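You operate a simulated robot arm through the tools that you are given. There is no shell and no other tool.

Carry out the task below with a simulated robot arm. There is one attempt and no reset: what you move stays moved.

TASK
Clamp the tyre in the cell and fill it to the card.
Fine: black knob at the card's bar, air knob ends on HOLD; reach set to the card too; no test is run, white knob untouched.
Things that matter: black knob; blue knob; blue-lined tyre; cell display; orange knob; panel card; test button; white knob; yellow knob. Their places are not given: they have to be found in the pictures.

The check looks at the end state, three seconds after you hand in, the way a careful person would. Anything else that was tipped, shoved, dropped, spilled or broken makes it a failure.

THE ROBOT
A 7-joint arm with a two-finger parallel gripper, fixed in place. Base frame: the origin is on the floor under the middle of its stand, x ahead of it, y to its left, z up. Lengths are in mm, angles in rad, forces in N, time in s.
With the tool pointing down near the work surface it reaches from about 240 to 680 mm from the base axis. Its first joint turns from -1.152 to 1.152 rad. Payload 2.4 kg.
Tool frame: the origin (TCP) lies between the finger pads and is the grasp point; the fingertips stand 30 mm ahead of it; z points along the fingers, y is the line along which they close. Largest opening 94 mm; finger width 28, thickness 10; the body of the gripper, 50 by 96 mm, starts 55 mm behind the TCP.
Orientation is that of the tool frame in the base frame, as a unit quaternion [x, y, z, w]. With the fingers straight down and closing along the base's y, the tool's x points along the base's -x, its y along +y and its z along -z.

THE INTERFACE
- The arm moves only by the tool nudge_tool. Its arguments are lists of equal length, an entry for each row: "travel": the shift along the tool's x, y, z in m, a list of three; "turn": the turn, a rotation vector about the tool's x, y, z in rad, a list of three; "claw": the opening, from 0 (shut) to 1 (fully open). In form: {"travel": [[x, y, z], ...], "turn": [[ax, ay, az], ...], "claw": [claw, ...]}. A call has 1 to 20 rows; each row shifts and turns the commanded pose from where the row before left it, along the tool's axes as they then stand. A row lasts 0.2 s, in which the tool goes at most 50 mm and 0.15 rad; a call with a longer step from one row to the next is refused whole, and so is a gripper value outside its range. A pose out of reach is approached as far as the arm can. The call stops where the force on the tool passes 40 N (or 10 N more than at its start, if that is more) or the arm is blocked; 0.2 s more then pass. The fingers move at their own pace (about 153 mm/s each) and stop on an object; they squeeze with about 23 N. The grip force told is the motor's: it shows also when the fingers shut on nothing. Time passes only in rows, and 0.2 s behind the last, so rows that do not move let the fingers close. It gives the time, the measured TCP pose, the force on the tool (base axes), the opening and the grip force at its end, in the units of the frame above (readings bear some noise), with the torque about the TCP (base axes, N m) and any sound that the robot's microphone picked up.
- Cameras (640 x 400 px; columns grow to the right, rows downward): "scene" is fixed at [38.9, 480.3, 1468.8]; the picture's right is [-0.70, -0.71, 0.00], its down [-0.26, 0.25, -0.93] and it looks along [0.67, -0.65, -0.36] (base axes); focal length 329 px, centre (320, 200). "wrist" rides on the gripper at [76, 14, -103] in the tool frame; the picture's right is [-0.18, 0.98, 0.00], its down [-0.75, -0.14, -0.64] and it looks along [-0.63, -0.12, 0.77] (tool axes); focal length 243 px, centre (320, 200).
- get_image(camera): a new picture of that camera. No time passes.
- measure_at(camera, pixels): for up to 12 pixels [column, row] of the newest picture of that camera ("zoom" is the newest enlarged one), the place [x, y, z] in the base frame of the surface seen there, good to about 2 mm, but the place of the scene camera against the robot may be out by one fixed shift of up to 12 mm in any direction. No time passes.
- inspect(camera, box): a new picture of the part [left, top, right, bottom] of that camera's present view, enlarged. No time passes.
- finish_job(): hands the job in; it is judged then, once.

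Unless the task says otherwise, let go and move clear before handing in.

The tools are called as a command line: name --argument value ..., lists and objects as JSON in quotes. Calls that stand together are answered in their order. nudge_tool: Moves the arm, as the interface text tells. Its arguments: {"type":"object","properties":{"travel":{"type":"array","items":{"type":"array","items":{"type":"number"}}},"turn":{"type":"array","items":{"type":"array","items":{"type":"number"}}},"claw":{"type":"array","items":{"type":"number"}}},"required":["travel","turn","claw"]} The other tools are called the same way: get_image (camera) takes a picture; measure_at (camera, pixels) gives the place of the surface under pixels of a picture; inspect (camera, box) takes an enlarged picture of a part of a camera's view; finish_job () hands the job in.

At the start:

```text
time_s: 0.0
tool_pos: [311.1, 77.4, 1275.3]
tcp_rot: [0.0, 1.0, 0.001, 0.0]
wrist_force: [-0.4, -0.3, 0.2]
moment: [0.0, 0.0, 0.02]
width: 93.9
grasp_force: 0.0
```

scene: 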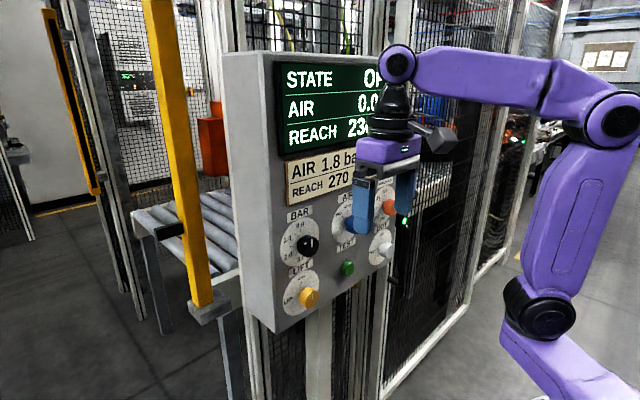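
wrist: 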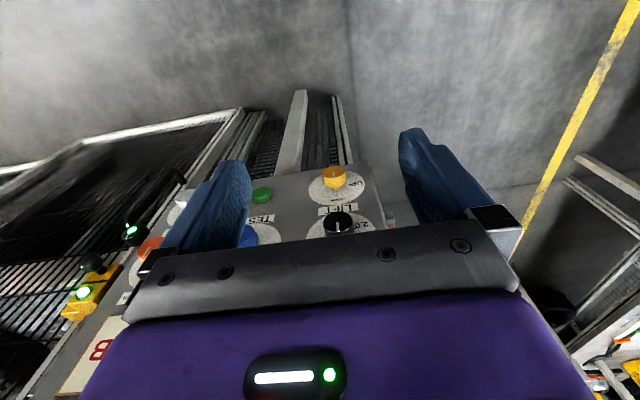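

The scene picture shows a panel with a display (rows 60-150), a card (rows 150-205) and knobs (black ~307,244; yellow ~309,297; blue ~355,224; orange ~388,205; white ~385,250; green button ~347,268). I'll enlarge these parts to read them.

inspect --camera "scene" --box '[260, 130, 420, 230]'

inspect --camera "scene" --box '[260, 195, 420, 325]'

inspect --camera "wrist" --box '[120, 140, 420, 320]'

inspect --camera "scene" --box '[110, 150, 260, 330]'

```text
4.00 times, centred on (340, 180) of scene
```

zoom: 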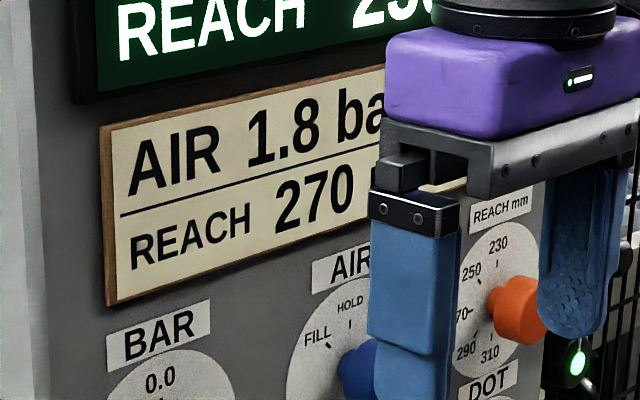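

```text
3.08 times, centred on (340, 260) of scene
```

zoom: 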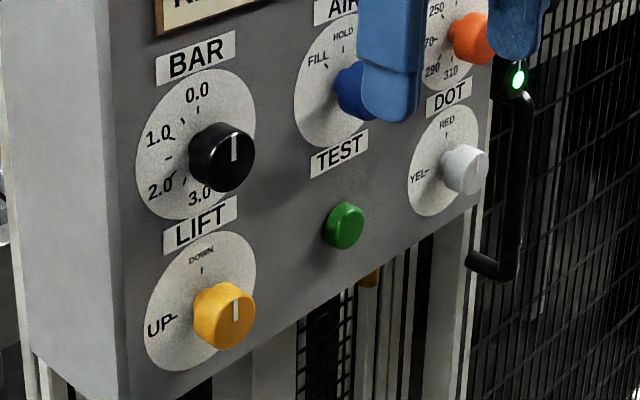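

```text
2.13 times, centred on (270, 230) of wrist
```

zoom: 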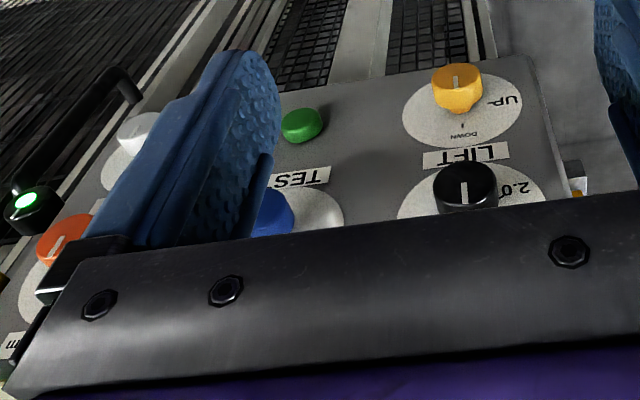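

```text
2.22 times, centred on (185, 240) of scene
```

zoom: 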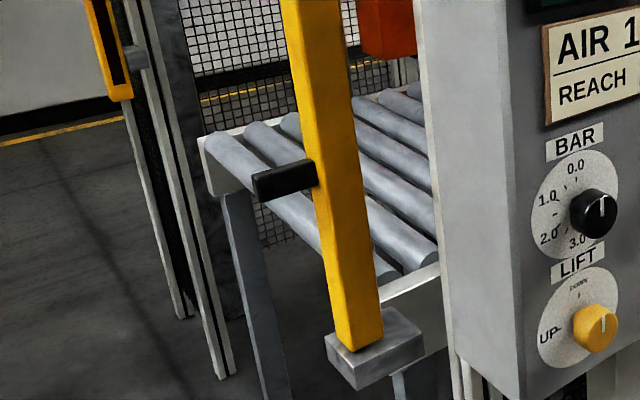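

The gripper hides part of the display and card. I measure points on the panel first: display corners, card and knobs in the scene picture.

get_image --camera "scene"

measure_at --camera "scene" --pixels '[[307, 244], [309, 297], [347, 268], [385, 250], [390, 207], [351, 225], [330, 285], [270, 250], [280, 330], [280, 70], [325, 250], [240, 100]]'

measure_at --camera "wrist" --pixels '[[334, 175], [338, 220], [262, 194], [246, 237], [150, 246], [295, 200], [290, 260], [180, 212], [85, 350], [320, 190]]'

```text
taken
```

scene: 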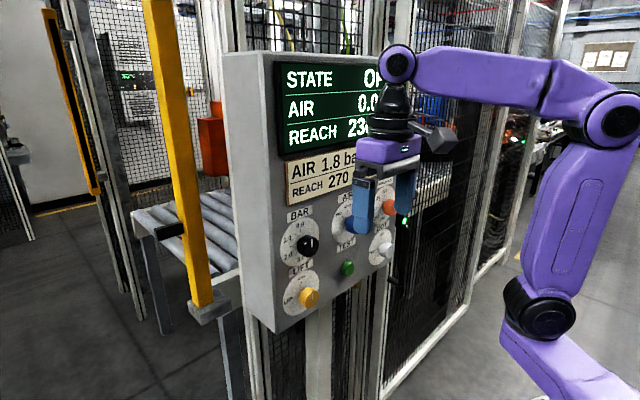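

```text
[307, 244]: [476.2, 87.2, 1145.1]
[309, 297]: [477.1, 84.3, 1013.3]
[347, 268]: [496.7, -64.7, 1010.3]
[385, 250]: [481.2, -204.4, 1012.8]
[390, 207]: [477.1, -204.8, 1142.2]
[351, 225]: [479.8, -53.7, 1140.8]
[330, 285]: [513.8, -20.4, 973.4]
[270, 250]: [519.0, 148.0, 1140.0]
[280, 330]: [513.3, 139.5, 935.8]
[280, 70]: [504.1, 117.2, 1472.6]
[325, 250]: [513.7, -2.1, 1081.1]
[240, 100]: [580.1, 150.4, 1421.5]
```

```text
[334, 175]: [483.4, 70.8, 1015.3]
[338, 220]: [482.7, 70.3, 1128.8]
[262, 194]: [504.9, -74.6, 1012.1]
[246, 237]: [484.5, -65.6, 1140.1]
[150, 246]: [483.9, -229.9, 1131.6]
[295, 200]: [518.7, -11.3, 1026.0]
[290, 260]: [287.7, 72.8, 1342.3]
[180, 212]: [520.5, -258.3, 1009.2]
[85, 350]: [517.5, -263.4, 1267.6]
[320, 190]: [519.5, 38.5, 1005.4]
```

The panel face lies near x = 519 mm with knob fronts near x = 483 (wrist measure); the knobs sit at about y = +75, -60, -210 and z = 1010 / 1140. I'll turn the tool to point at the panel (+x) well back from it, and look again.

nudge_tool --travel '[[0, 0, 0], [0, 0, 0], [0, 0, 0], [0, 0, 0], [0, 0, 0], [0, 0, 0], [0, 0, 0], [0, 0, 0], [0, 0, 0], [0, 0, 0], [0, 0, 0], [0, 0, 0]]' --turn '[[0, -0.1428, 0], [0, -0.1428, 0], [0, -0.1428, 0], [0, -0.1428, 0], [0, -0.1428, 0], [0, -0.1428, 0], [0, -0.1428, 0], [0, -0.1428, 0], [0, -0.1428, 0], [0, -0.1428, 0], [0, -0.1428, 0], [0, 0, 0]]' --claw '[1, 1, 1, 1, 1, 1, 1, 1, 1, 1, 1, 1]'

```text
time_s: 2.6
tool_pos: [310.9, 75.9, 1276.9]
tcp_rot: [0.0, 0.801, 0.001, 0.599]
wrist_force: [0.2, -0.2, 0.4]
moment: [0.02, -0.01, 0.04]
width: 93.8
grasp_force: 0.1
out of reach, approached as far as the arm can: row 10, 11
```

The tool stopped about 0.29 rad short of level because the arm is too folded there. I'll step forward and down a little, staying well short of the knobs, and see how the pose follows.

nudge_tool --travel '[[0, 0, 0.02], [0, 0, 0.02], [0, 0, 0.02], [0, 0, 0]]' --turn '[[0, 0, 0], [0, 0, 0], [0, 0, 0], [0, 0, 0]]' --claw '[1, 1, 1, 1]'

get_image --camera "scene"

get_image --camera "wrist"

```text
time_s: 3.6
tool_pos: [368.4, 78.0, 1261.0]
tcp_rot: [0.001, 0.801, 0.001, 0.599]
wrist_force: [-0.1, -0.5, 0.1]
moment: [0.02, 0.0, 0.0]
width: 94.3
grasp_force: 0.0
```

```text
taken
```

scene: 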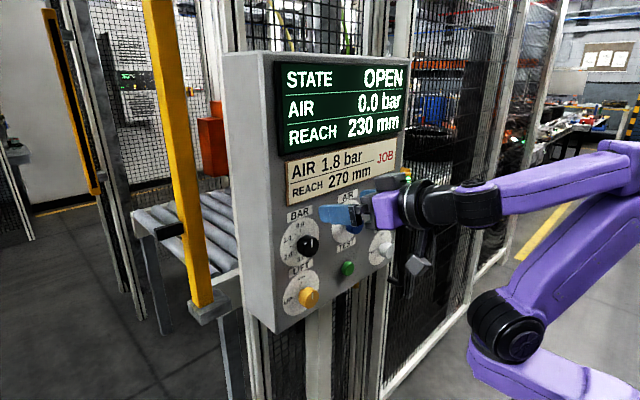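

```text
taken
```

wrist: 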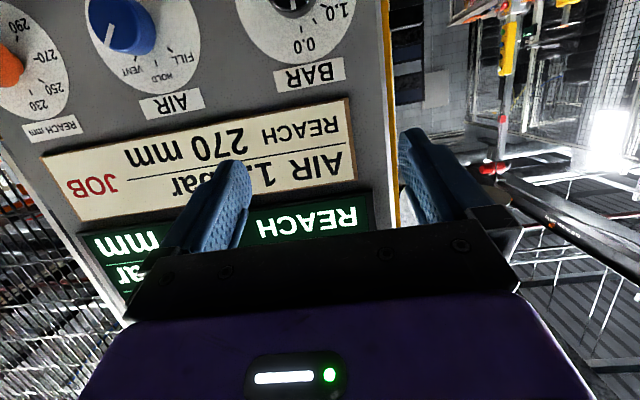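

The display reads STATE OPEN, AIR 0.0 bar, REACH 230 mm; the card reads AIR 1.8 bar, REACH 270 mm. The AIR knob has VENT/HOLD/FILL. I'll enlarge the knobs and look for the tyre in the cell.

inspect --camera "wrist" --box '[0, 0, 200, 125]'

inspect --camera "wrist" --box '[190, 0, 390, 125]'

inspect --camera "scene" --box '[380, 0, 560, 200]'

inspect --camera "scene" --box '[60, 0, 280, 140]'

inspect --camera "wrist" --box '[380, 0, 640, 220]'

```text
3.20 times, centred on (100, 62) of wrist
```

zoom: 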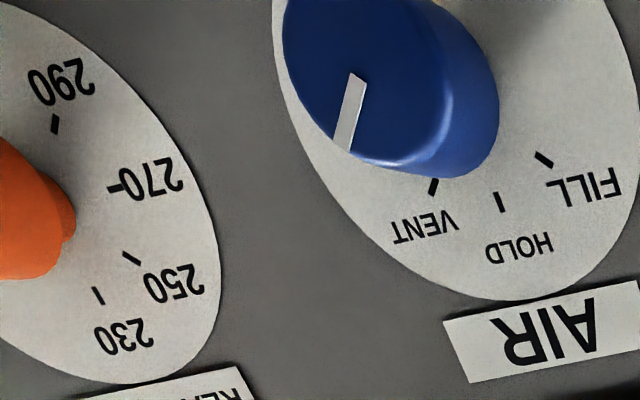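

```text
3.20 times, centred on (290, 62) of wrist
```

zoom: 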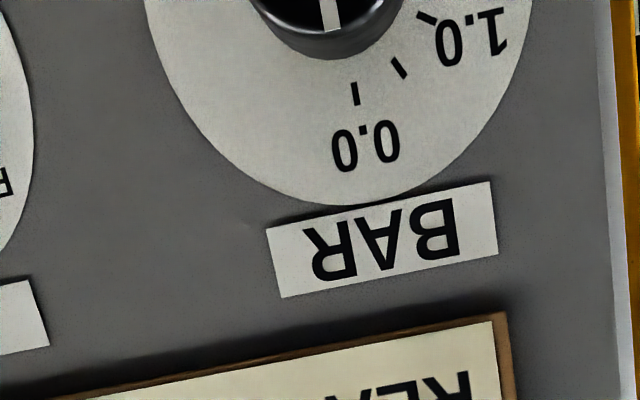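

```text
2.00 times, centred on (470, 100) of scene
```

zoom: 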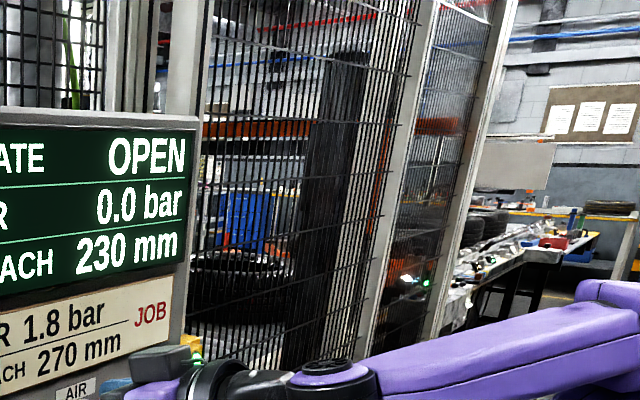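

```text
2.86 times, centred on (170, 70) of scene
```

zoom: 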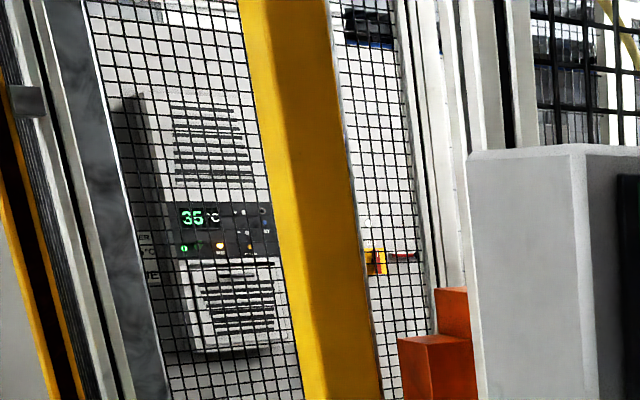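

```text
1.82 times, centred on (510, 110) of wrist
```

zoom: 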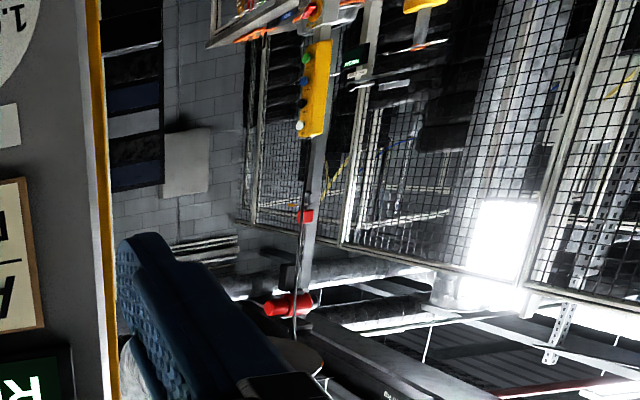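

The AIR knob's order from left is FILL, HOLD, VENT; BAR, LIFT and REACH run counter-clockwise from 12 o'clock. I'll measure what's behind the fence right of the panel (tyre at ~(450,145)) and the dial ticks.

measure_at --camera "scene" --pixels '[[430, 130], [450, 130], [465, 135], [450, 150], [476, 100], [210, 140], [290, 12], [175, 100], [380, 20], [190, 200], [150, 220]]'

inspect --camera "scene" --box '[405, 90, 485, 170]'

inspect --camera "scene" --box '[200, 0, 420, 70]'

inspect --camera "scene" --box '[230, 290, 420, 400]'

```text
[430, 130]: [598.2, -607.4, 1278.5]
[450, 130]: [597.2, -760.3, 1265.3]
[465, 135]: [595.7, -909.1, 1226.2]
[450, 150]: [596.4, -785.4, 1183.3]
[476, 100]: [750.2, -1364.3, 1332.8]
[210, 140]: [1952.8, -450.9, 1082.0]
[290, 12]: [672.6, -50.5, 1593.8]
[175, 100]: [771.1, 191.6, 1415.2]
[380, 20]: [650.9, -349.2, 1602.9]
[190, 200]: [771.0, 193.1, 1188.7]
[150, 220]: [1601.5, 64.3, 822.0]
```

```text
5.00 times, centred on (445, 130) of scene
```

zoom: 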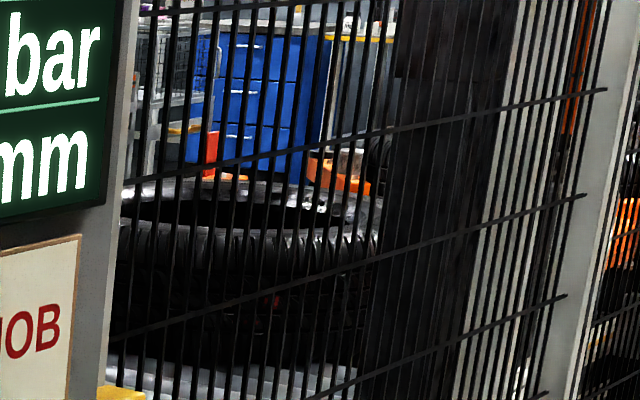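

```text
2.91 times, centred on (310, 35) of scene
```

zoom: 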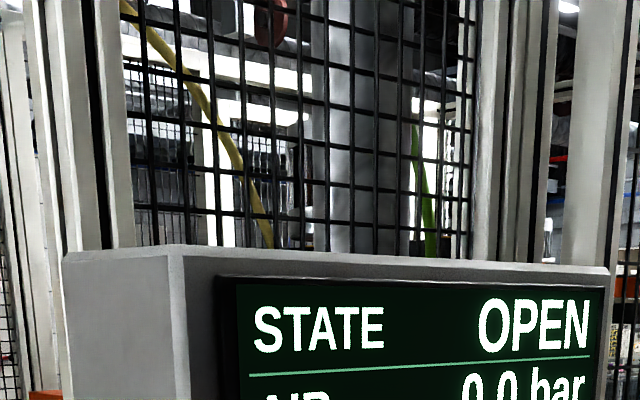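

```text
3.37 times, centred on (325, 345) of scene
```

zoom: 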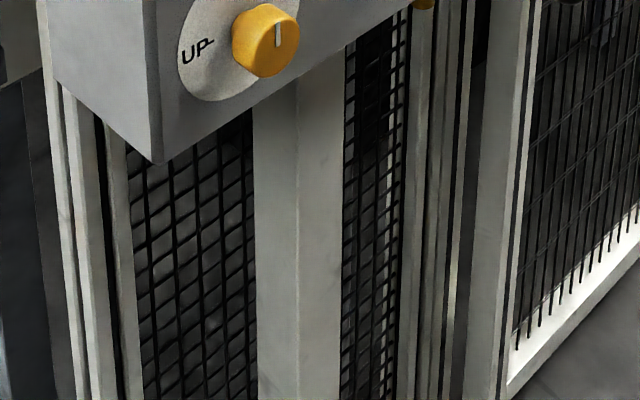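

A tyre lying on rollers is visible through the fence (zoom 120–380, 180–360), and the knobs are all at their 12-o'clock defaults except AIR. I'll finish levelling the tool and go to a viewing spot in front of the middle of the knobs.

nudge_tool --travel '[[0, 0, 0.015], [0, 0, 0.01], [0, 0, 0], [0.03, -0.03, 0], [0.03, -0.03, 0], [0.03, -0.03, 0], [0.03, -0.03, 0], [0, 0, 0]]' --turn '[[0, -0.1435, 0], [0, -0.1435, 0], [0, 0, 0], [0, 0, 0], [0, 0, 0], [0, 0, 0], [0, 0, 0], [0, 0, 0]]' --claw '[1, 1, 1, 1, 1, 1, 1, 1]'

get_image --camera "scene"

get_image --camera "wrist"

```text
time_s: 5.4
tool_pos: [437.3, -8.9, 1147.7]
tcp_rot: [0.001, 0.707, 0.001, 0.708]
wrist_force: [-0.2, -0.2, 0.2]
moment: [0.0, 0.02, 0.03]
width: 93.9
grasp_force: 0.1
out of reach, approached as far as the arm can: row 5, 6, 7
```

```text
taken
```

scene: 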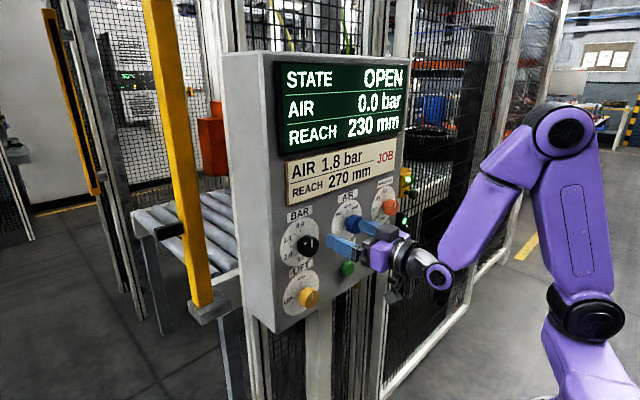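

```text
taken
```

wrist: 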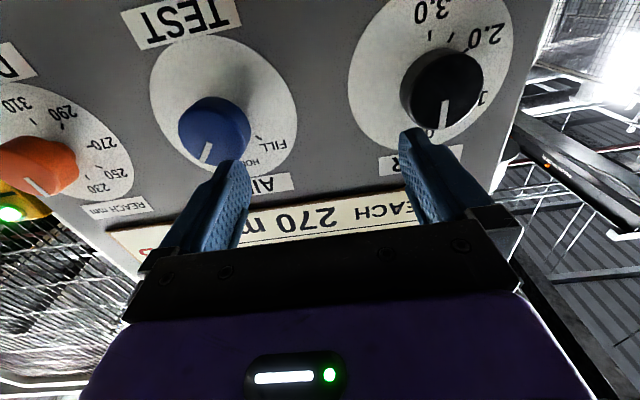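

The tool is now level at x = 437 (fingertips ~467), the closest the arm could fold here, and the knobs are in view: blue at (215,130), black at (445,85), orange at (35,165). I'll enlarge these and measure knob faces and ticks.

inspect --camera "wrist" --box '[340, 0, 540, 160]'

inspect --camera "wrist" --box '[140, 20, 320, 200]'

inspect --camera "wrist" --box '[0, 60, 150, 230]'

measure_at --camera "wrist" --pixels '[[215, 122], [206, 152], [233, 168], [255, 135], [447, 85], [443, 122], [470, 37], [497, 97], [30, 160], [35, 185], [100, 182], [90, 143]]'

```text
2.50 times, centred on (440, 80) of wrist
```

zoom: 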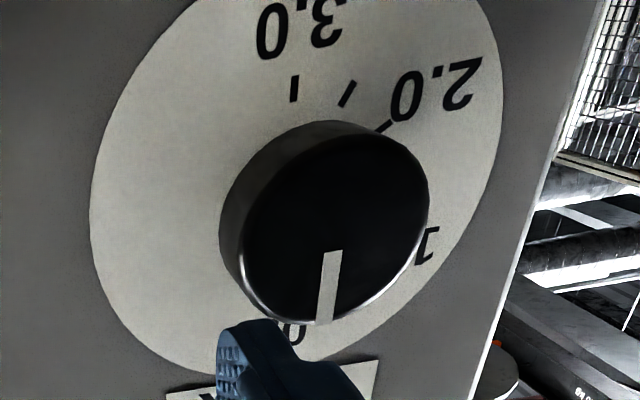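

```text
2.22 times, centred on (230, 110) of wrist
```

zoom: 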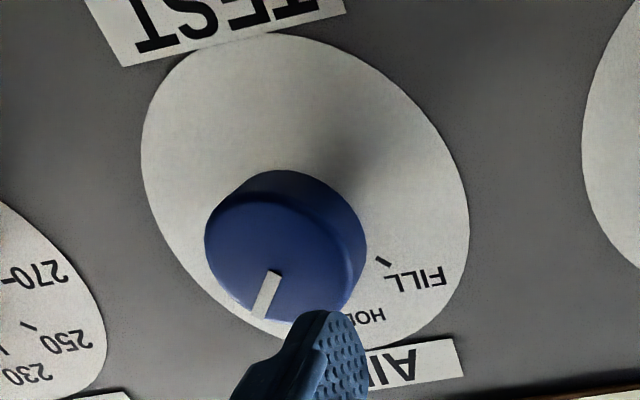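

```text
2.35 times, centred on (75, 145) of wrist
```

zoom: 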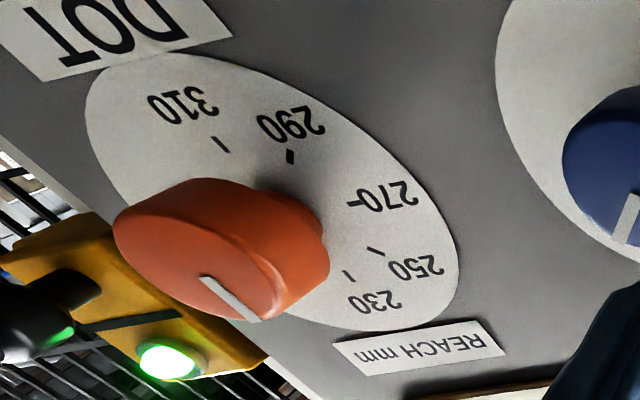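

```text
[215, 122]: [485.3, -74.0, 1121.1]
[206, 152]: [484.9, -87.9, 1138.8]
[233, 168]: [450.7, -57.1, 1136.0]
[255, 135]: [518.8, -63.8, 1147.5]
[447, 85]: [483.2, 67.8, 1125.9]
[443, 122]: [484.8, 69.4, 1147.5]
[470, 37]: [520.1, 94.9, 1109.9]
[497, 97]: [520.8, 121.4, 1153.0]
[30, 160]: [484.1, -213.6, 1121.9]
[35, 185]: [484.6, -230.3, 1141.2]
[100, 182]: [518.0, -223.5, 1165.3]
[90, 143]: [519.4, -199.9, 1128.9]
```

Black knob's face centre works out at about y = 69, z = 1128, radius ~21 mm, front x = 484; blue about y = -72, orange about y = -212. I'll slide sideways in front of the orange (REACH) knob, staying clear of the knob fronts.

nudge_tool --travel '[[0, -0.03, -0.004], [0, -0.04, -0.004], [0, -0.04, -0.004], [0, -0.04, -0.004], [0.009, -0.03, -0.004], [0.009, -0.023, 0], [0, 0, 0]]' --turn '[[0, 0, 0], [0, 0, 0], [0, 0, 0], [0, 0, 0], [0, 0, 0], [0, 0, 0], [0, 0, 0]]' --claw '[1, 1, 1, 1, 1, 1, 1]'

get_image --camera "wrist"

get_image --camera "scene"

```text
time_s: 7.0
tool_pos: [455.1, -73.7, 1184.1]
tcp_rot: [0.002, 0.707, -0.002, 0.707]
wrist_force: [-0.9, 0.2, 0.1]
moment: [0.0, 0.0, 0.01]
width: 94.1
grasp_force: 0.0
out of reach, approached as far as the arm can: row 1, 2, 3, 4, 5, 6
```

```text
taken
```

wrist: 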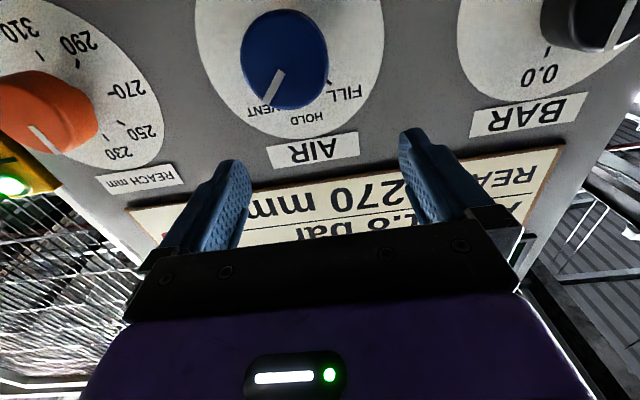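

```text
taken
```

scene: 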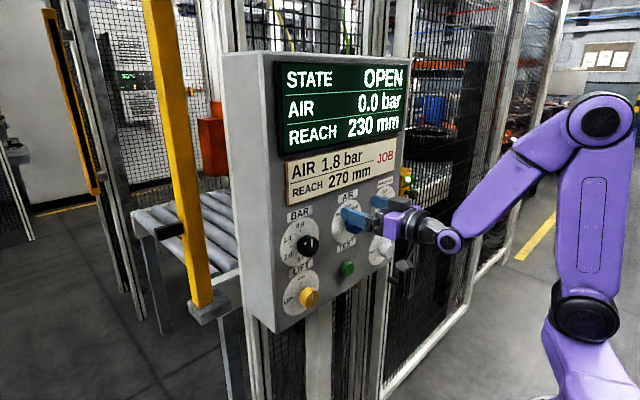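

The arm is at the edge of its reach here: it went only to y = -74, rose to z = 1184 and crept to x = 455. I'll measure the arm's own joints to understand what limits it before moving again.

measure_at --camera "scene" --pixels '[[585, 308], [602, 120], [450, 240], [420, 228], [395, 222], [540, 160], [590, 220], [580, 375], [403, 265]]'

inspect --camera "scene" --box '[340, 80, 640, 400]'

```text
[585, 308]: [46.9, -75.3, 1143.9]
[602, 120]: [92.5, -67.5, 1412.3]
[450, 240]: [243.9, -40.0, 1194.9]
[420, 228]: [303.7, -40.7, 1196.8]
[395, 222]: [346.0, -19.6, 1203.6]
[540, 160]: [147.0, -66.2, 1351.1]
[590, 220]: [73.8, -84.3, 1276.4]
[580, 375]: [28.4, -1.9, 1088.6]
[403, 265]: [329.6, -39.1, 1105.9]
```

```text
1.25 times, centred on (490, 240) of scene
```

zoom: 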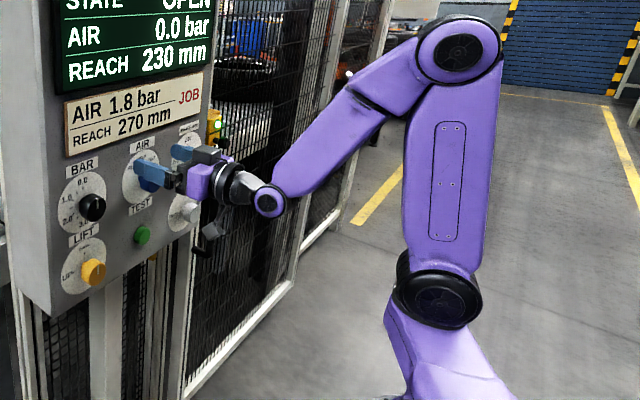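

The elbow is folded tightly, so level poses close to the base are limited; higher and further out should be freer. I'll try going sideways to -y in small steps while watching where the tool really goes.

nudge_tool --travel '[[-0.015, -0.02, -0.003], [-0.015, -0.02, -0.003], [0, -0.02, -0.003], [0, 0, 0]]' --turn '[[0, 0, 0], [0, 0, 0], [0, 0, 0], [0, 0, 0]]' --claw '[1, 1, 1, 1]'

```text
time_s: 8.0
tool_pos: [443.9, -79.2, 1214.2]
tcp_rot: [0.003, 0.707, -0.002, 0.707]
wrist_force: [1.2, 0.3, 0.2]
moment: [-0.02, 0.0, 0.04]
width: 94.2
grasp_force: 0.1
out of reach, approached as far as the arm can: row 1, 2, 3
```

y would not go past about -79 although the arm rose freely to z = 1214, so something other than folding limits it. I'll look at the arm again.

inspect --camera "scene" --box '[340, 80, 640, 400]'

get_image --camera "wrist"

```text
1.25 times, centred on (490, 240) of scene
```

zoom: 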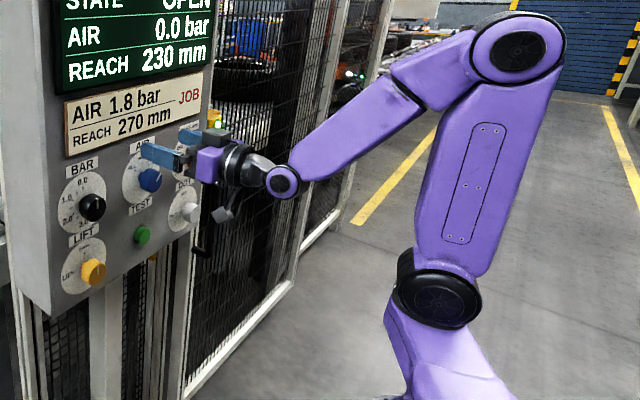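

```text
taken
```

wrist: 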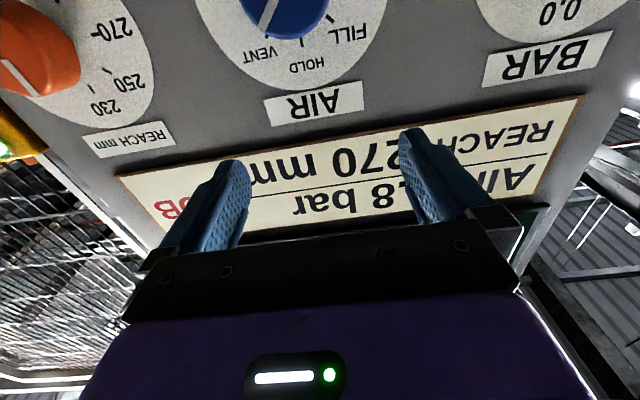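

I'll test whether a yaw constraint is what blocks sideways travel: a small yaw toward -y together with a step to -y, well above the knobs.

nudge_tool --travel '[[0, -0.015, 0], [0, -0.015, 0], [0, 0, 0]]' --turn '[[0.08, 0, 0], [0.08, 0, 0], [0, 0, 0]]' --claw '[1, 1, 1]'

```text
time_s: 8.8
tool_pos: [441.9, -109.9, 1214.5]
tcp_rot: [0.058, 0.705, -0.056, 0.705]
wrist_force: [-0.1, 0.9, -0.1]
moment: [0.01, -0.04, 0.0]
width: 94.2
grasp_force: 0.0
```

Yawing toward -y freed the sideways motion (now y = -110), so the wrist's yaw range is the limit. I'll check whether rolling the gripper changes that limit, first rolling by -0.3 rad and then un-yawing.

nudge_tool --travel '[[0, 0, 0], [0, 0, 0], [0, 0, 0]]' --turn '[[0, 0, -0.15], [0, 0, -0.15], [0, 0, 0]]' --claw '[1, 1, 1]'

nudge_tool --travel '[[0, 0, 0], [0, 0, 0]]' --turn '[[-0.153, -0.047, 0], [0, 0, 0]]' --claw '[1, 1]'

```text
time_s: 9.6
tool_pos: [443.6, -107.7, 1214.9]
tcp_rot: [-0.05, 0.705, -0.161, 0.689]
wrist_force: [-0.3, 0.8, 0.1]
moment: [-0.04, -0.02, 0.0]
width: 94.0
grasp_force: 0.1
```

```text
refused: row 1 steps farther than a row can; nothing moved
```

The roll of -0.3 worked. Now I un-yaw by 0.16 rad in two smaller rows.

nudge_tool --travel '[[0, 0, 0], [0, 0, 0], [0, 0, 0]]' --turn '[[-0.0764, -0.0236, 0], [-0.0764, -0.0236, 0], [0, 0, 0]]' --claw '[1, 1, 1]'

```text
time_s: 10.4
tool_pos: [439.1, -82.5, 1221.9]
tcp_rot: [-0.102, 0.7, -0.108, 0.699]
wrist_force: [0.2, 0.8, 0.1]
moment: [-0.01, -0.01, 0.01]
width: 94.2
grasp_force: 0.0
out of reach, approached as far as the arm can: row 2
```

The orientation is level again but the tool slid back to y = -82; the pictures show the shoulder has swung to about (47, -75, 1144), so the limit is the elbow folding with the first joint near its end. Going higher should open the elbow: I'll roll back, rise to z ~1300, move to y = -210 there, then come down.

nudge_tool --travel '[[0, 0, 0], [0, 0, 0], [-0.03, 0, 0], [-0.03, 0, 0], [-0.02, 0, 0], [0, -0.02, 0], [0, -0.03, 0], [0, -0.03, 0], [0, -0.03, 0], [0, -0.02, 0], [0, 0, 0]]' --turn '[[0, 0, 0.148], [0, 0, 0.148], [0, 0, 0], [0, 0, 0], [0, 0, 0], [0, 0, 0], [0, 0, 0], [0, 0, 0], [0, 0, 0], [0, 0, 0], [0, 0, 0]]' --claw '[1, 1, 1, 1, 1, 1, 1, 1, 1, 1, 1]'

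get_image --camera "scene"

```text
time_s: 12.8
tool_pos: [431.6, -99.7, 1312.5]
tcp_rot: [0.001, 0.707, -0.002, 0.707]
wrist_force: [-0.8, 0.5, -0.6]
moment: [0.0, -0.04, -0.01]
width: 94.1
grasp_force: 0.0
out of reach, approached as far as the arm can: row 6, 7, 8, 9, 10
```

```text
taken
```

scene: 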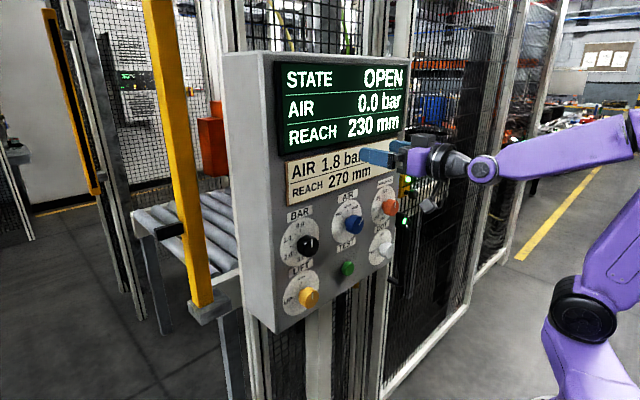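

It's still held near y = -100 even high up, so the limit isn't just folding. I'll measure the arm's links again to work out how its joints stand.

measure_at --camera "scene" --pixels '[[583, 312], [630, 240], [620, 150], [482, 168], [530, 160], [455, 160], [562, 350], [570, 385], [600, 385], [548, 335], [430, 160], [395, 158]]'

inspect --camera "scene" --box '[440, 200, 640, 400]'

```text
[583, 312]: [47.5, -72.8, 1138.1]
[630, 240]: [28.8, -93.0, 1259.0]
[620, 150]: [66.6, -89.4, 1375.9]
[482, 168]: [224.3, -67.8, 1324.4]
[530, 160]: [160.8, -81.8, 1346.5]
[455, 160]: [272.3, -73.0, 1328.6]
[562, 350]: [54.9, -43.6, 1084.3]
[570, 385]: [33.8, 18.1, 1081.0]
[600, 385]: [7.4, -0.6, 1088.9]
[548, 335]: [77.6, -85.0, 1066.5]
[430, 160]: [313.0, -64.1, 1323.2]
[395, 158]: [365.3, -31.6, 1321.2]
```

```text
2.00 times, centred on (540, 300) of scene
```

zoom: 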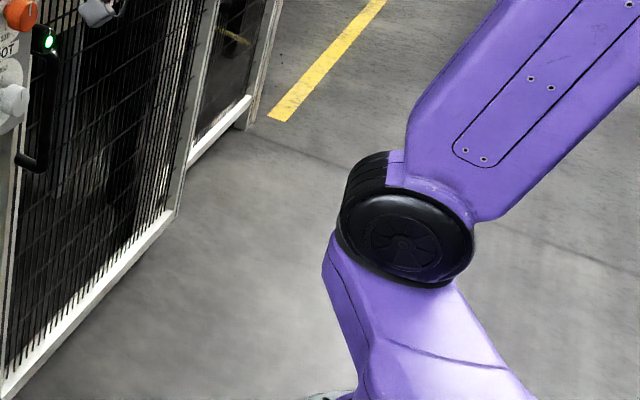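

The shoulder stays at (47, -73, 1138) through all these moves, so the first joint sits at its end stop. I'll go back toward the starting side (+y, higher, tool tilting down) to release it, then approach the orange knob with the tool down first.

nudge_tool --travel '[[0, 0.04, -0.005], [0, 0.04, -0.005], [0, 0.04, -0.005], [0, 0.04, -0.005], [0, 0, 0]]' --turn '[[0, 0.07, 0], [0, 0.07, 0], [0, 0.07, 0], [0, 0.07, 0], [0, 0, 0]]' --claw '[1, 1, 1, 1, 1]'

get_image --camera "scene"

```text
time_s: 14.0
tool_pos: [411.8, 60.0, 1313.7]
tcp_rot: [0.0, 0.799, -0.002, 0.602]
wrist_force: [0.0, 0.4, 0.1]
moment: [0.0, -0.01, -0.01]
width: 94.0
grasp_force: 0.1
```

```text
taken
```

scene: 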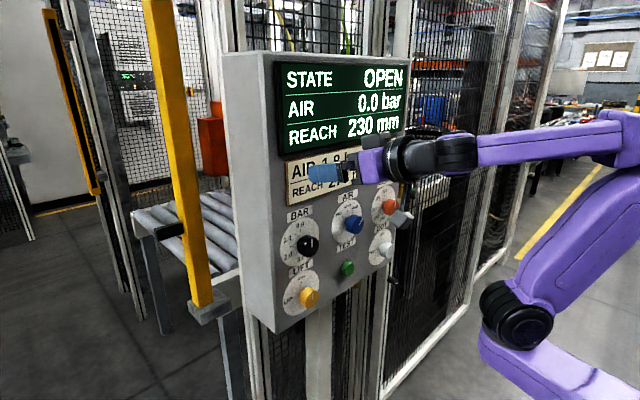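

The first joint has swung back: the shoulder is now at pixel (517,312). I'll measure it to calibrate that joint's angle.

measure_at --camera "scene" --pixels '[[520, 316], [495, 310], [530, 365], [490, 355], [580, 240], [625, 140], [615, 385], [470, 155], [560, 145]]'

inspect --camera "scene" --box '[440, 200, 640, 400]'

```text
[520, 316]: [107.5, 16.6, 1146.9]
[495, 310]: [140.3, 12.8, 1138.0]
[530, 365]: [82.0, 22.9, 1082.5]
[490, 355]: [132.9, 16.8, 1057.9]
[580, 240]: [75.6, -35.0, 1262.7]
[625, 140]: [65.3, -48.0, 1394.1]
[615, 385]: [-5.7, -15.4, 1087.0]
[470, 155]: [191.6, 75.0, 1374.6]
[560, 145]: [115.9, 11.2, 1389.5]
```

```text
2.00 times, centred on (540, 300) of scene
```

zoom: 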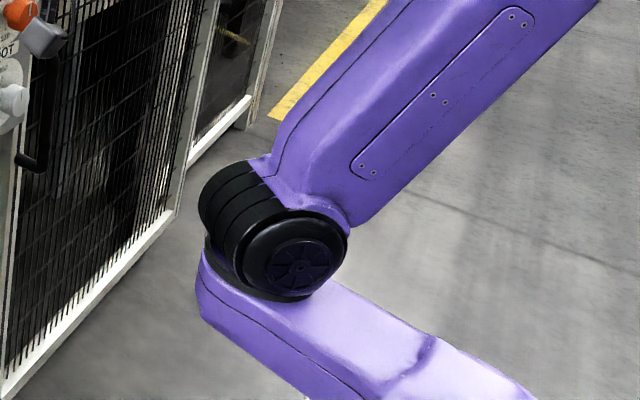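

The lower link now points straight ahead (shoulder ~(110, 0, 1145)), so the first joint is free again. I'll tip the tool well down (opening the elbow), then move to y = -210 in that posture so the joint stays off its stop.

nudge_tool --travel '[[0, 0, 0], [0, 0, 0], [0, 0, 0], [0, 0, 0], [0, 0, 0], [0, 0, 0], [0, 0, 0], [0, 0, 0], [0, 0, 0]]' --turn '[[0, 0.14, 0], [0, 0.14, 0], [0, 0.14, 0], [0, 0.14, 0], [0, 0.14, 0], [0, 0.14, 0], [0, 0.14, 0], [0, 0.14, 0], [0, 0.14, 0]]' --claw '[1, 1, 1, 1, 1, 1, 1, 1, 1]'

nudge_tool --travel '[[0, -0.04, 0], [0, -0.04, 0], [0, -0.04, 0], [0, -0.04, 0], [0, -0.04, 0], [0, -0.04, 0], [0, -0.03, 0], [0, 0, 0]]' --turn '[[0, 0, 0], [0, 0, 0], [0, 0, 0], [0, 0, 0], [0, 0, 0], [0, 0, 0], [0, 0, 0], [0, 0, 0]]' --claw '[1, 1, 1, 1, 1, 1, 1, 1]'

get_image --camera "scene"

```text
time_s: 16.0
tool_pos: [412.4, 58.6, 1310.6]
tcp_rot: [0.0, 1.0, -0.001, 0.015]
wrist_force: [0.3, 0.4, -0.6]
moment: [-0.01, -0.01, -0.03]
width: 93.9
grasp_force: 0.1
```

```text
time_s: 17.8
tool_pos: [413.9, -212.0, 1313.7]
tcp_rot: [0.0, 1.0, -0.001, 0.016]
wrist_force: [0.0, 1.1, -0.2]
moment: [0.03, -0.04, 0.02]
width: 94.1
grasp_force: 0.1
```

```text
taken
```

scene: 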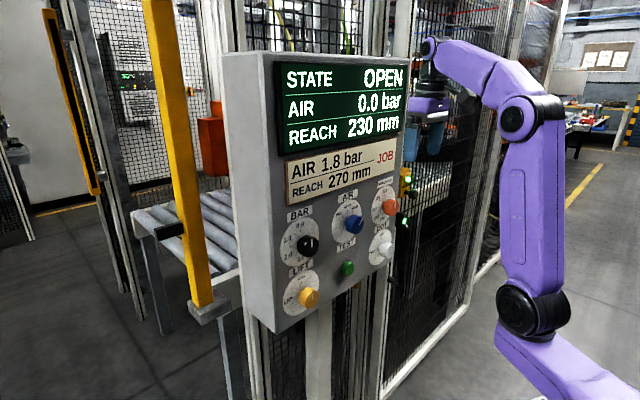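

The tool reached y = -212 freely with the shoulder still near straight ahead (pixel 527,310). Now I level the tool here.

nudge_tool --travel '[[0, 0, 0], [0, 0, 0], [0, 0, 0], [0, 0, 0], [0, 0, 0], [0, 0, 0], [0, 0, 0], [0, 0, 0], [0, 0, 0], [0, 0, 0], [0, 0, 0], [0, 0, 0]]' --turn '[[0, -0.14, 0], [0, -0.14, 0], [0, -0.14, 0], [0, -0.14, 0], [0, -0.14, 0], [0, -0.14, 0], [0, -0.14, 0], [0, -0.14, 0], [0, -0.14, 0], [0, -0.14, 0], [0, -0.139, 0], [0, 0, 0]]' --claw '[1, 1, 1, 1, 1, 1, 1, 1, 1, 1, 1, 1]'

get_image --camera "scene"

get_image --camera "wrist"

```text
time_s: 20.4
tool_pos: [413.1, -210.3, 1313.5]
tcp_rot: [-0.001, 0.707, -0.001, 0.707]
wrist_force: [-0.3, -0.9, 0.5]
moment: [0.0, -0.02, -0.01]
width: 94.0
grasp_force: 0.1
```

```text
taken
```

scene: 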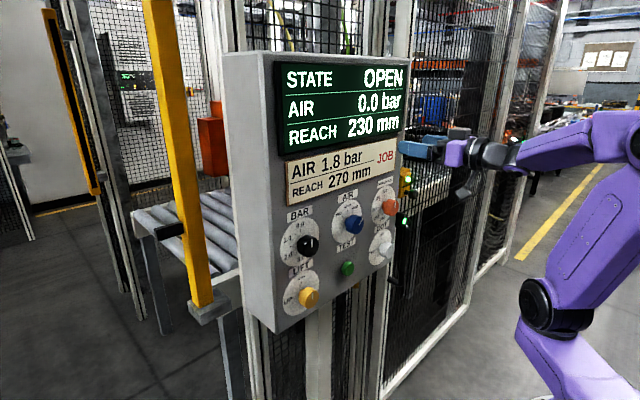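

```text
taken
```

wrist: 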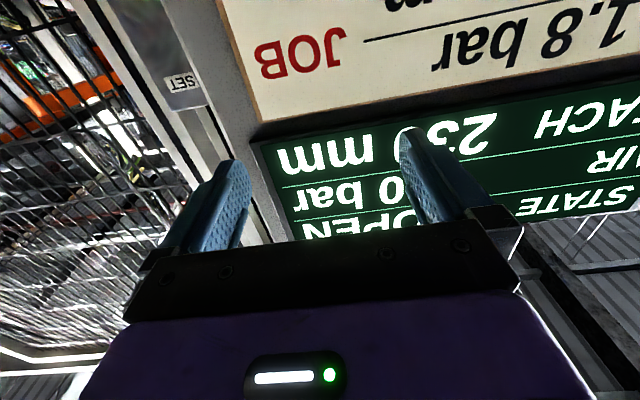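

Level at (413, -210, 1313) with room to spare. Before descending I check the yellow/green device by the panel's right edge (405,185) and handle (400,240), and the orange knob's exact place.

measure_at --camera "scene" --pixels '[[406, 175], [404, 188], [403, 222], [399, 250], [389, 278], [408, 200], [397, 190], [391, 207]]'

inspect --camera "scene" --box '[340, 150, 440, 290]'

```text
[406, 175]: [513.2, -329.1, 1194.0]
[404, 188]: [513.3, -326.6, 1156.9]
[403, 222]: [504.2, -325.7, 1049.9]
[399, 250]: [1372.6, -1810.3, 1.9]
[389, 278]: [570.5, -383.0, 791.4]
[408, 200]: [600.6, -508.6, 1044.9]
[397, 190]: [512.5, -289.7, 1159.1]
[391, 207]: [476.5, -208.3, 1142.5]
```

```text
2.86 times, centred on (390, 220) of scene
```

zoom: 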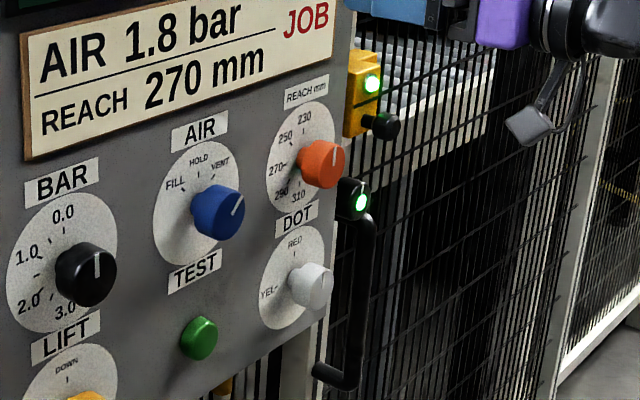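

The side devices sit beyond y = -326, clear of the fingers. The scale geometry gives 60° per bar (1.8 bar = 108° counter-clockwise) and 270 mm at 90° counter-clockwise; AIR is at VENT. I descend in front of the orange knob with fingertips at x ~465.

nudge_tool --travel '[[0.03, 0, 0.01], [0.03, 0, 0.01], [0.03, 0, 0], [0.03, 0, 0], [0.03, 0, 0], [0.03, 0, 0], [0.005, 0, 0], [0, 0, 0]]' --turn '[[0, 0, 0], [0, 0, 0], [0, 0, 0], [0, 0, 0], [0, 0, 0], [0, 0, 0], [0, 0, 0], [0, 0, 0]]' --claw '[1, 1, 1, 1, 1, 1, 1, 1]'

get_image --camera "wrist"

get_image --camera "scene"

```text
time_s: 22.2
tool_pos: [432.6, -211.4, 1128.1]
tcp_rot: [0.0, 0.707, -0.001, 0.707]
wrist_force: [-0.4, -0.2, -0.6]
moment: [0.0, 0.01, 0.0]
width: 94.3
grasp_force: 0.0
```

```text
taken
```

wrist: 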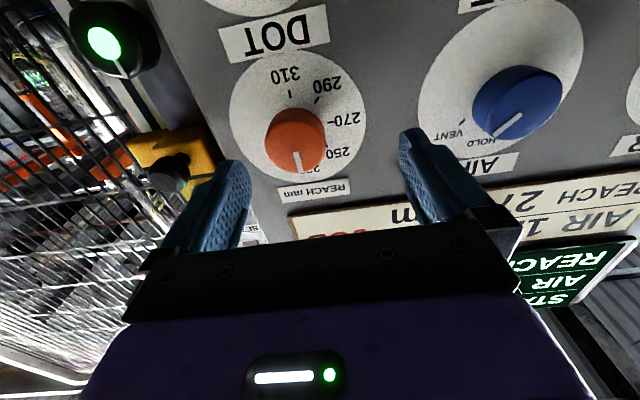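

```text
taken
```

scene: 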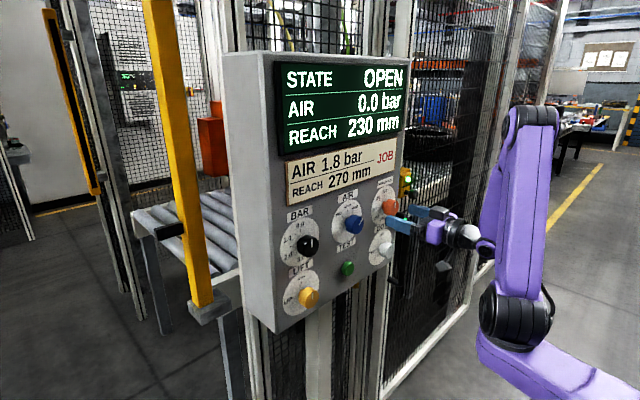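

I'm in front of the orange knob (295,140 in the wrist picture). I'll enlarge it to find its centre precisely.

inspect --camera "wrist" --box '[220, 40, 380, 200]'

measure_at --camera "zoom" --pixels '[[290, 190], [335, 180], [297, 335], [320, 240], [380, 270], [255, 255], [340, 340], [280, 340], [300, 300]]'

```text
2.50 times, centred on (300, 120) of wrist
```

zoom: 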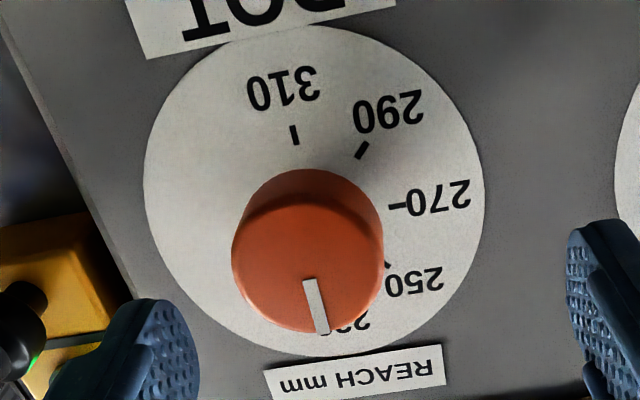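

```text
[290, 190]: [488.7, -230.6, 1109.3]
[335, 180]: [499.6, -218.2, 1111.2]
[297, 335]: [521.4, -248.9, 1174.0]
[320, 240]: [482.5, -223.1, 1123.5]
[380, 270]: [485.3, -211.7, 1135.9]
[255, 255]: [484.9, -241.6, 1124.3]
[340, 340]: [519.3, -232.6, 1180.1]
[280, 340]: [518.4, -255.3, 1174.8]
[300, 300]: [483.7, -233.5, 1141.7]
```

The dial ticks put the orange knob's centre at about y = -229, z = 1129. I check how close the black button and yellow box (165,178) are to the left finger before shifting there.

get_image --camera "wrist"

measure_at --camera "wrist" --pixels '[[165, 182], [180, 165], [190, 145], [210, 145], [103, 42], [225, 150], [200, 100], [240, 175], [232, 200], [185, 175]]'

```text
taken
```

wrist: 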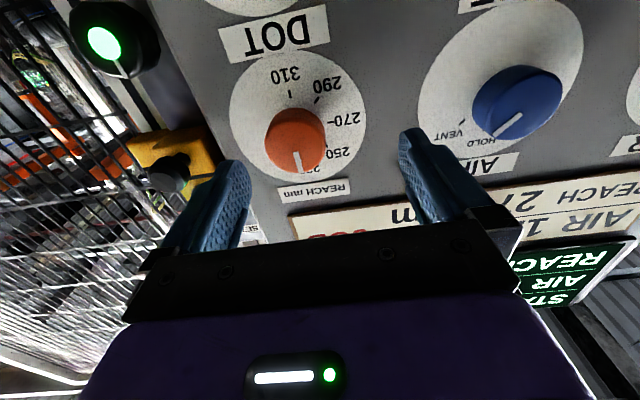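

```text
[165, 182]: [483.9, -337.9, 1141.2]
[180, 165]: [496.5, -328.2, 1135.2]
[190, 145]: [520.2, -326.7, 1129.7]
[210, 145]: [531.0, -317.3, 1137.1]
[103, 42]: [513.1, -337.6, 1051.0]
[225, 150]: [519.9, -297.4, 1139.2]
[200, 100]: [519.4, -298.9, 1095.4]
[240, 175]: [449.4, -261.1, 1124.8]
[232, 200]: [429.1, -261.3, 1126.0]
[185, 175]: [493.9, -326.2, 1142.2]
```

The black button on the side box reaches y ≈ -326, leaving ~40 mm to the finger. I shift to y = -229, z = 1129, narrow the fingers a little, and advance so the tips straddle the orange knob.

nudge_tool --travel '[[-0.001, -0.0088, 0], [0, -0.0088, 0], [0, 0, 0], [0, 0, 0.015], [0, 0, 0.015], [0, 0, 0.012], [0, 0, 0]]' --turn '[[0, 0, 0], [0, 0, 0], [0, 0, 0], [0, 0, 0], [0, 0, 0], [0, 0, 0], [0, 0, 0]]' --claw '[0.8, 0.8, 0.8, 0.8, 0.8, 0.8, 0.8]'

get_image --camera "wrist"

inspect --camera "scene" --box '[340, 150, 440, 250]'

```text
time_s: 23.8
tool_pos: [475.3, -228.5, 1130.5]
tcp_rot: [0.0, 0.707, -0.001, 0.707]
wrist_force: [1.0, -0.4, -0.5]
moment: [-0.01, 0.01, -0.01]
width: 75.2
grasp_force: 0.1
```

```text
taken
```

wrist: 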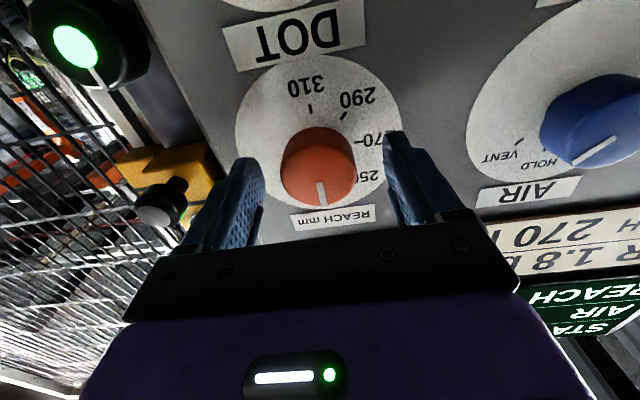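

```text
4.00 times, centred on (390, 200) of scene
```

zoom: 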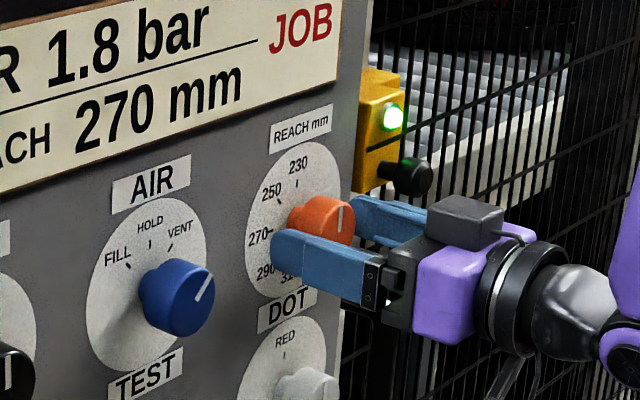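

The orange knob sits between the fingers. I close on it.

nudge_tool --travel '[[0, 0, 0], [0, 0, 0], [0, 0, 0]]' --turn '[[0, 0, 0], [0, 0, 0], [0, 0, 0]]' --claw '[0.3, 0.3, 0.3]'

get_image --camera "scene"

```text
time_s: 24.6
tool_pos: [475.5, -229.9, 1129.2]
tcp_rot: [0.0, 0.707, -0.001, 0.707]
wrist_force: [9.5, -7.4, -0.3]
moment: [0.0, 0.18, -0.4]
width: 43.5
grasp_force: 44.7
```

```text
taken
```

scene: 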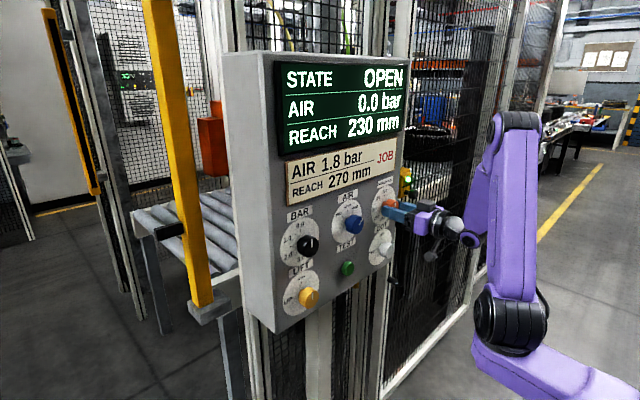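

Gripped: the knob is 43.5 mm across. I turn counter-clockwise (about tool -z) by 0.45 rad first and check the display.

nudge_tool --travel '[[0, -0.001, 0], [0, 0, 0], [0, 0, 0], [0, 0, 0], [0, 0, 0], [0, 0, 0]]' --turn '[[0, 0, 0], [0, 0, -0.09], [0, 0, -0.12], [0, 0, -0.12], [0, 0, -0.12], [0, 0, 0]]' --claw '[0.3, 0.3, 0.3, 0.3, 0.3, 0.3]'

get_image --camera "scene"

get_image --camera "wrist"

```text
time_s: 25.5
tool_pos: [475.8, -230.9, 1129.0]
tcp_rot: [-0.089, 0.702, -0.087, 0.702]
wrist_force: [-16.8, 4.1, 3.8]
moment: [0.0, -0.09, 0.13]
width: 43.5
grasp_force: 44.9
stopped in row 4: the force on the tool passed its limit at 48 N (the readings are from after the stop); the commanded pose is now the measured one
```

```text
taken
```

scene: 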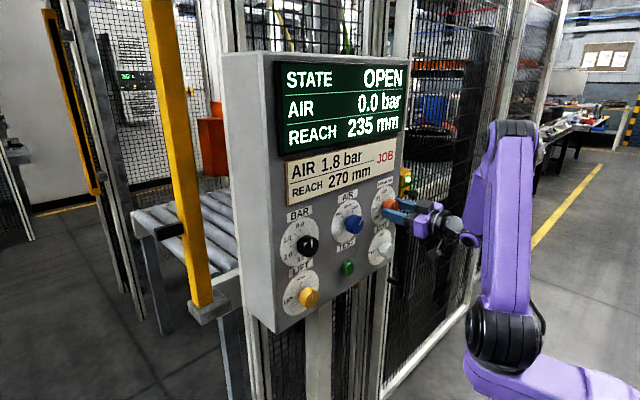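

```text
taken
```

wrist: 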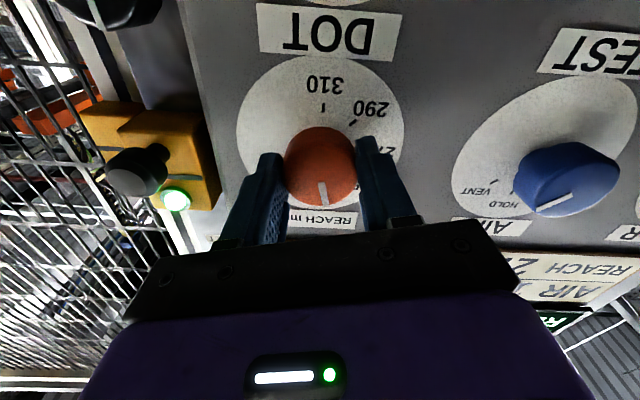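

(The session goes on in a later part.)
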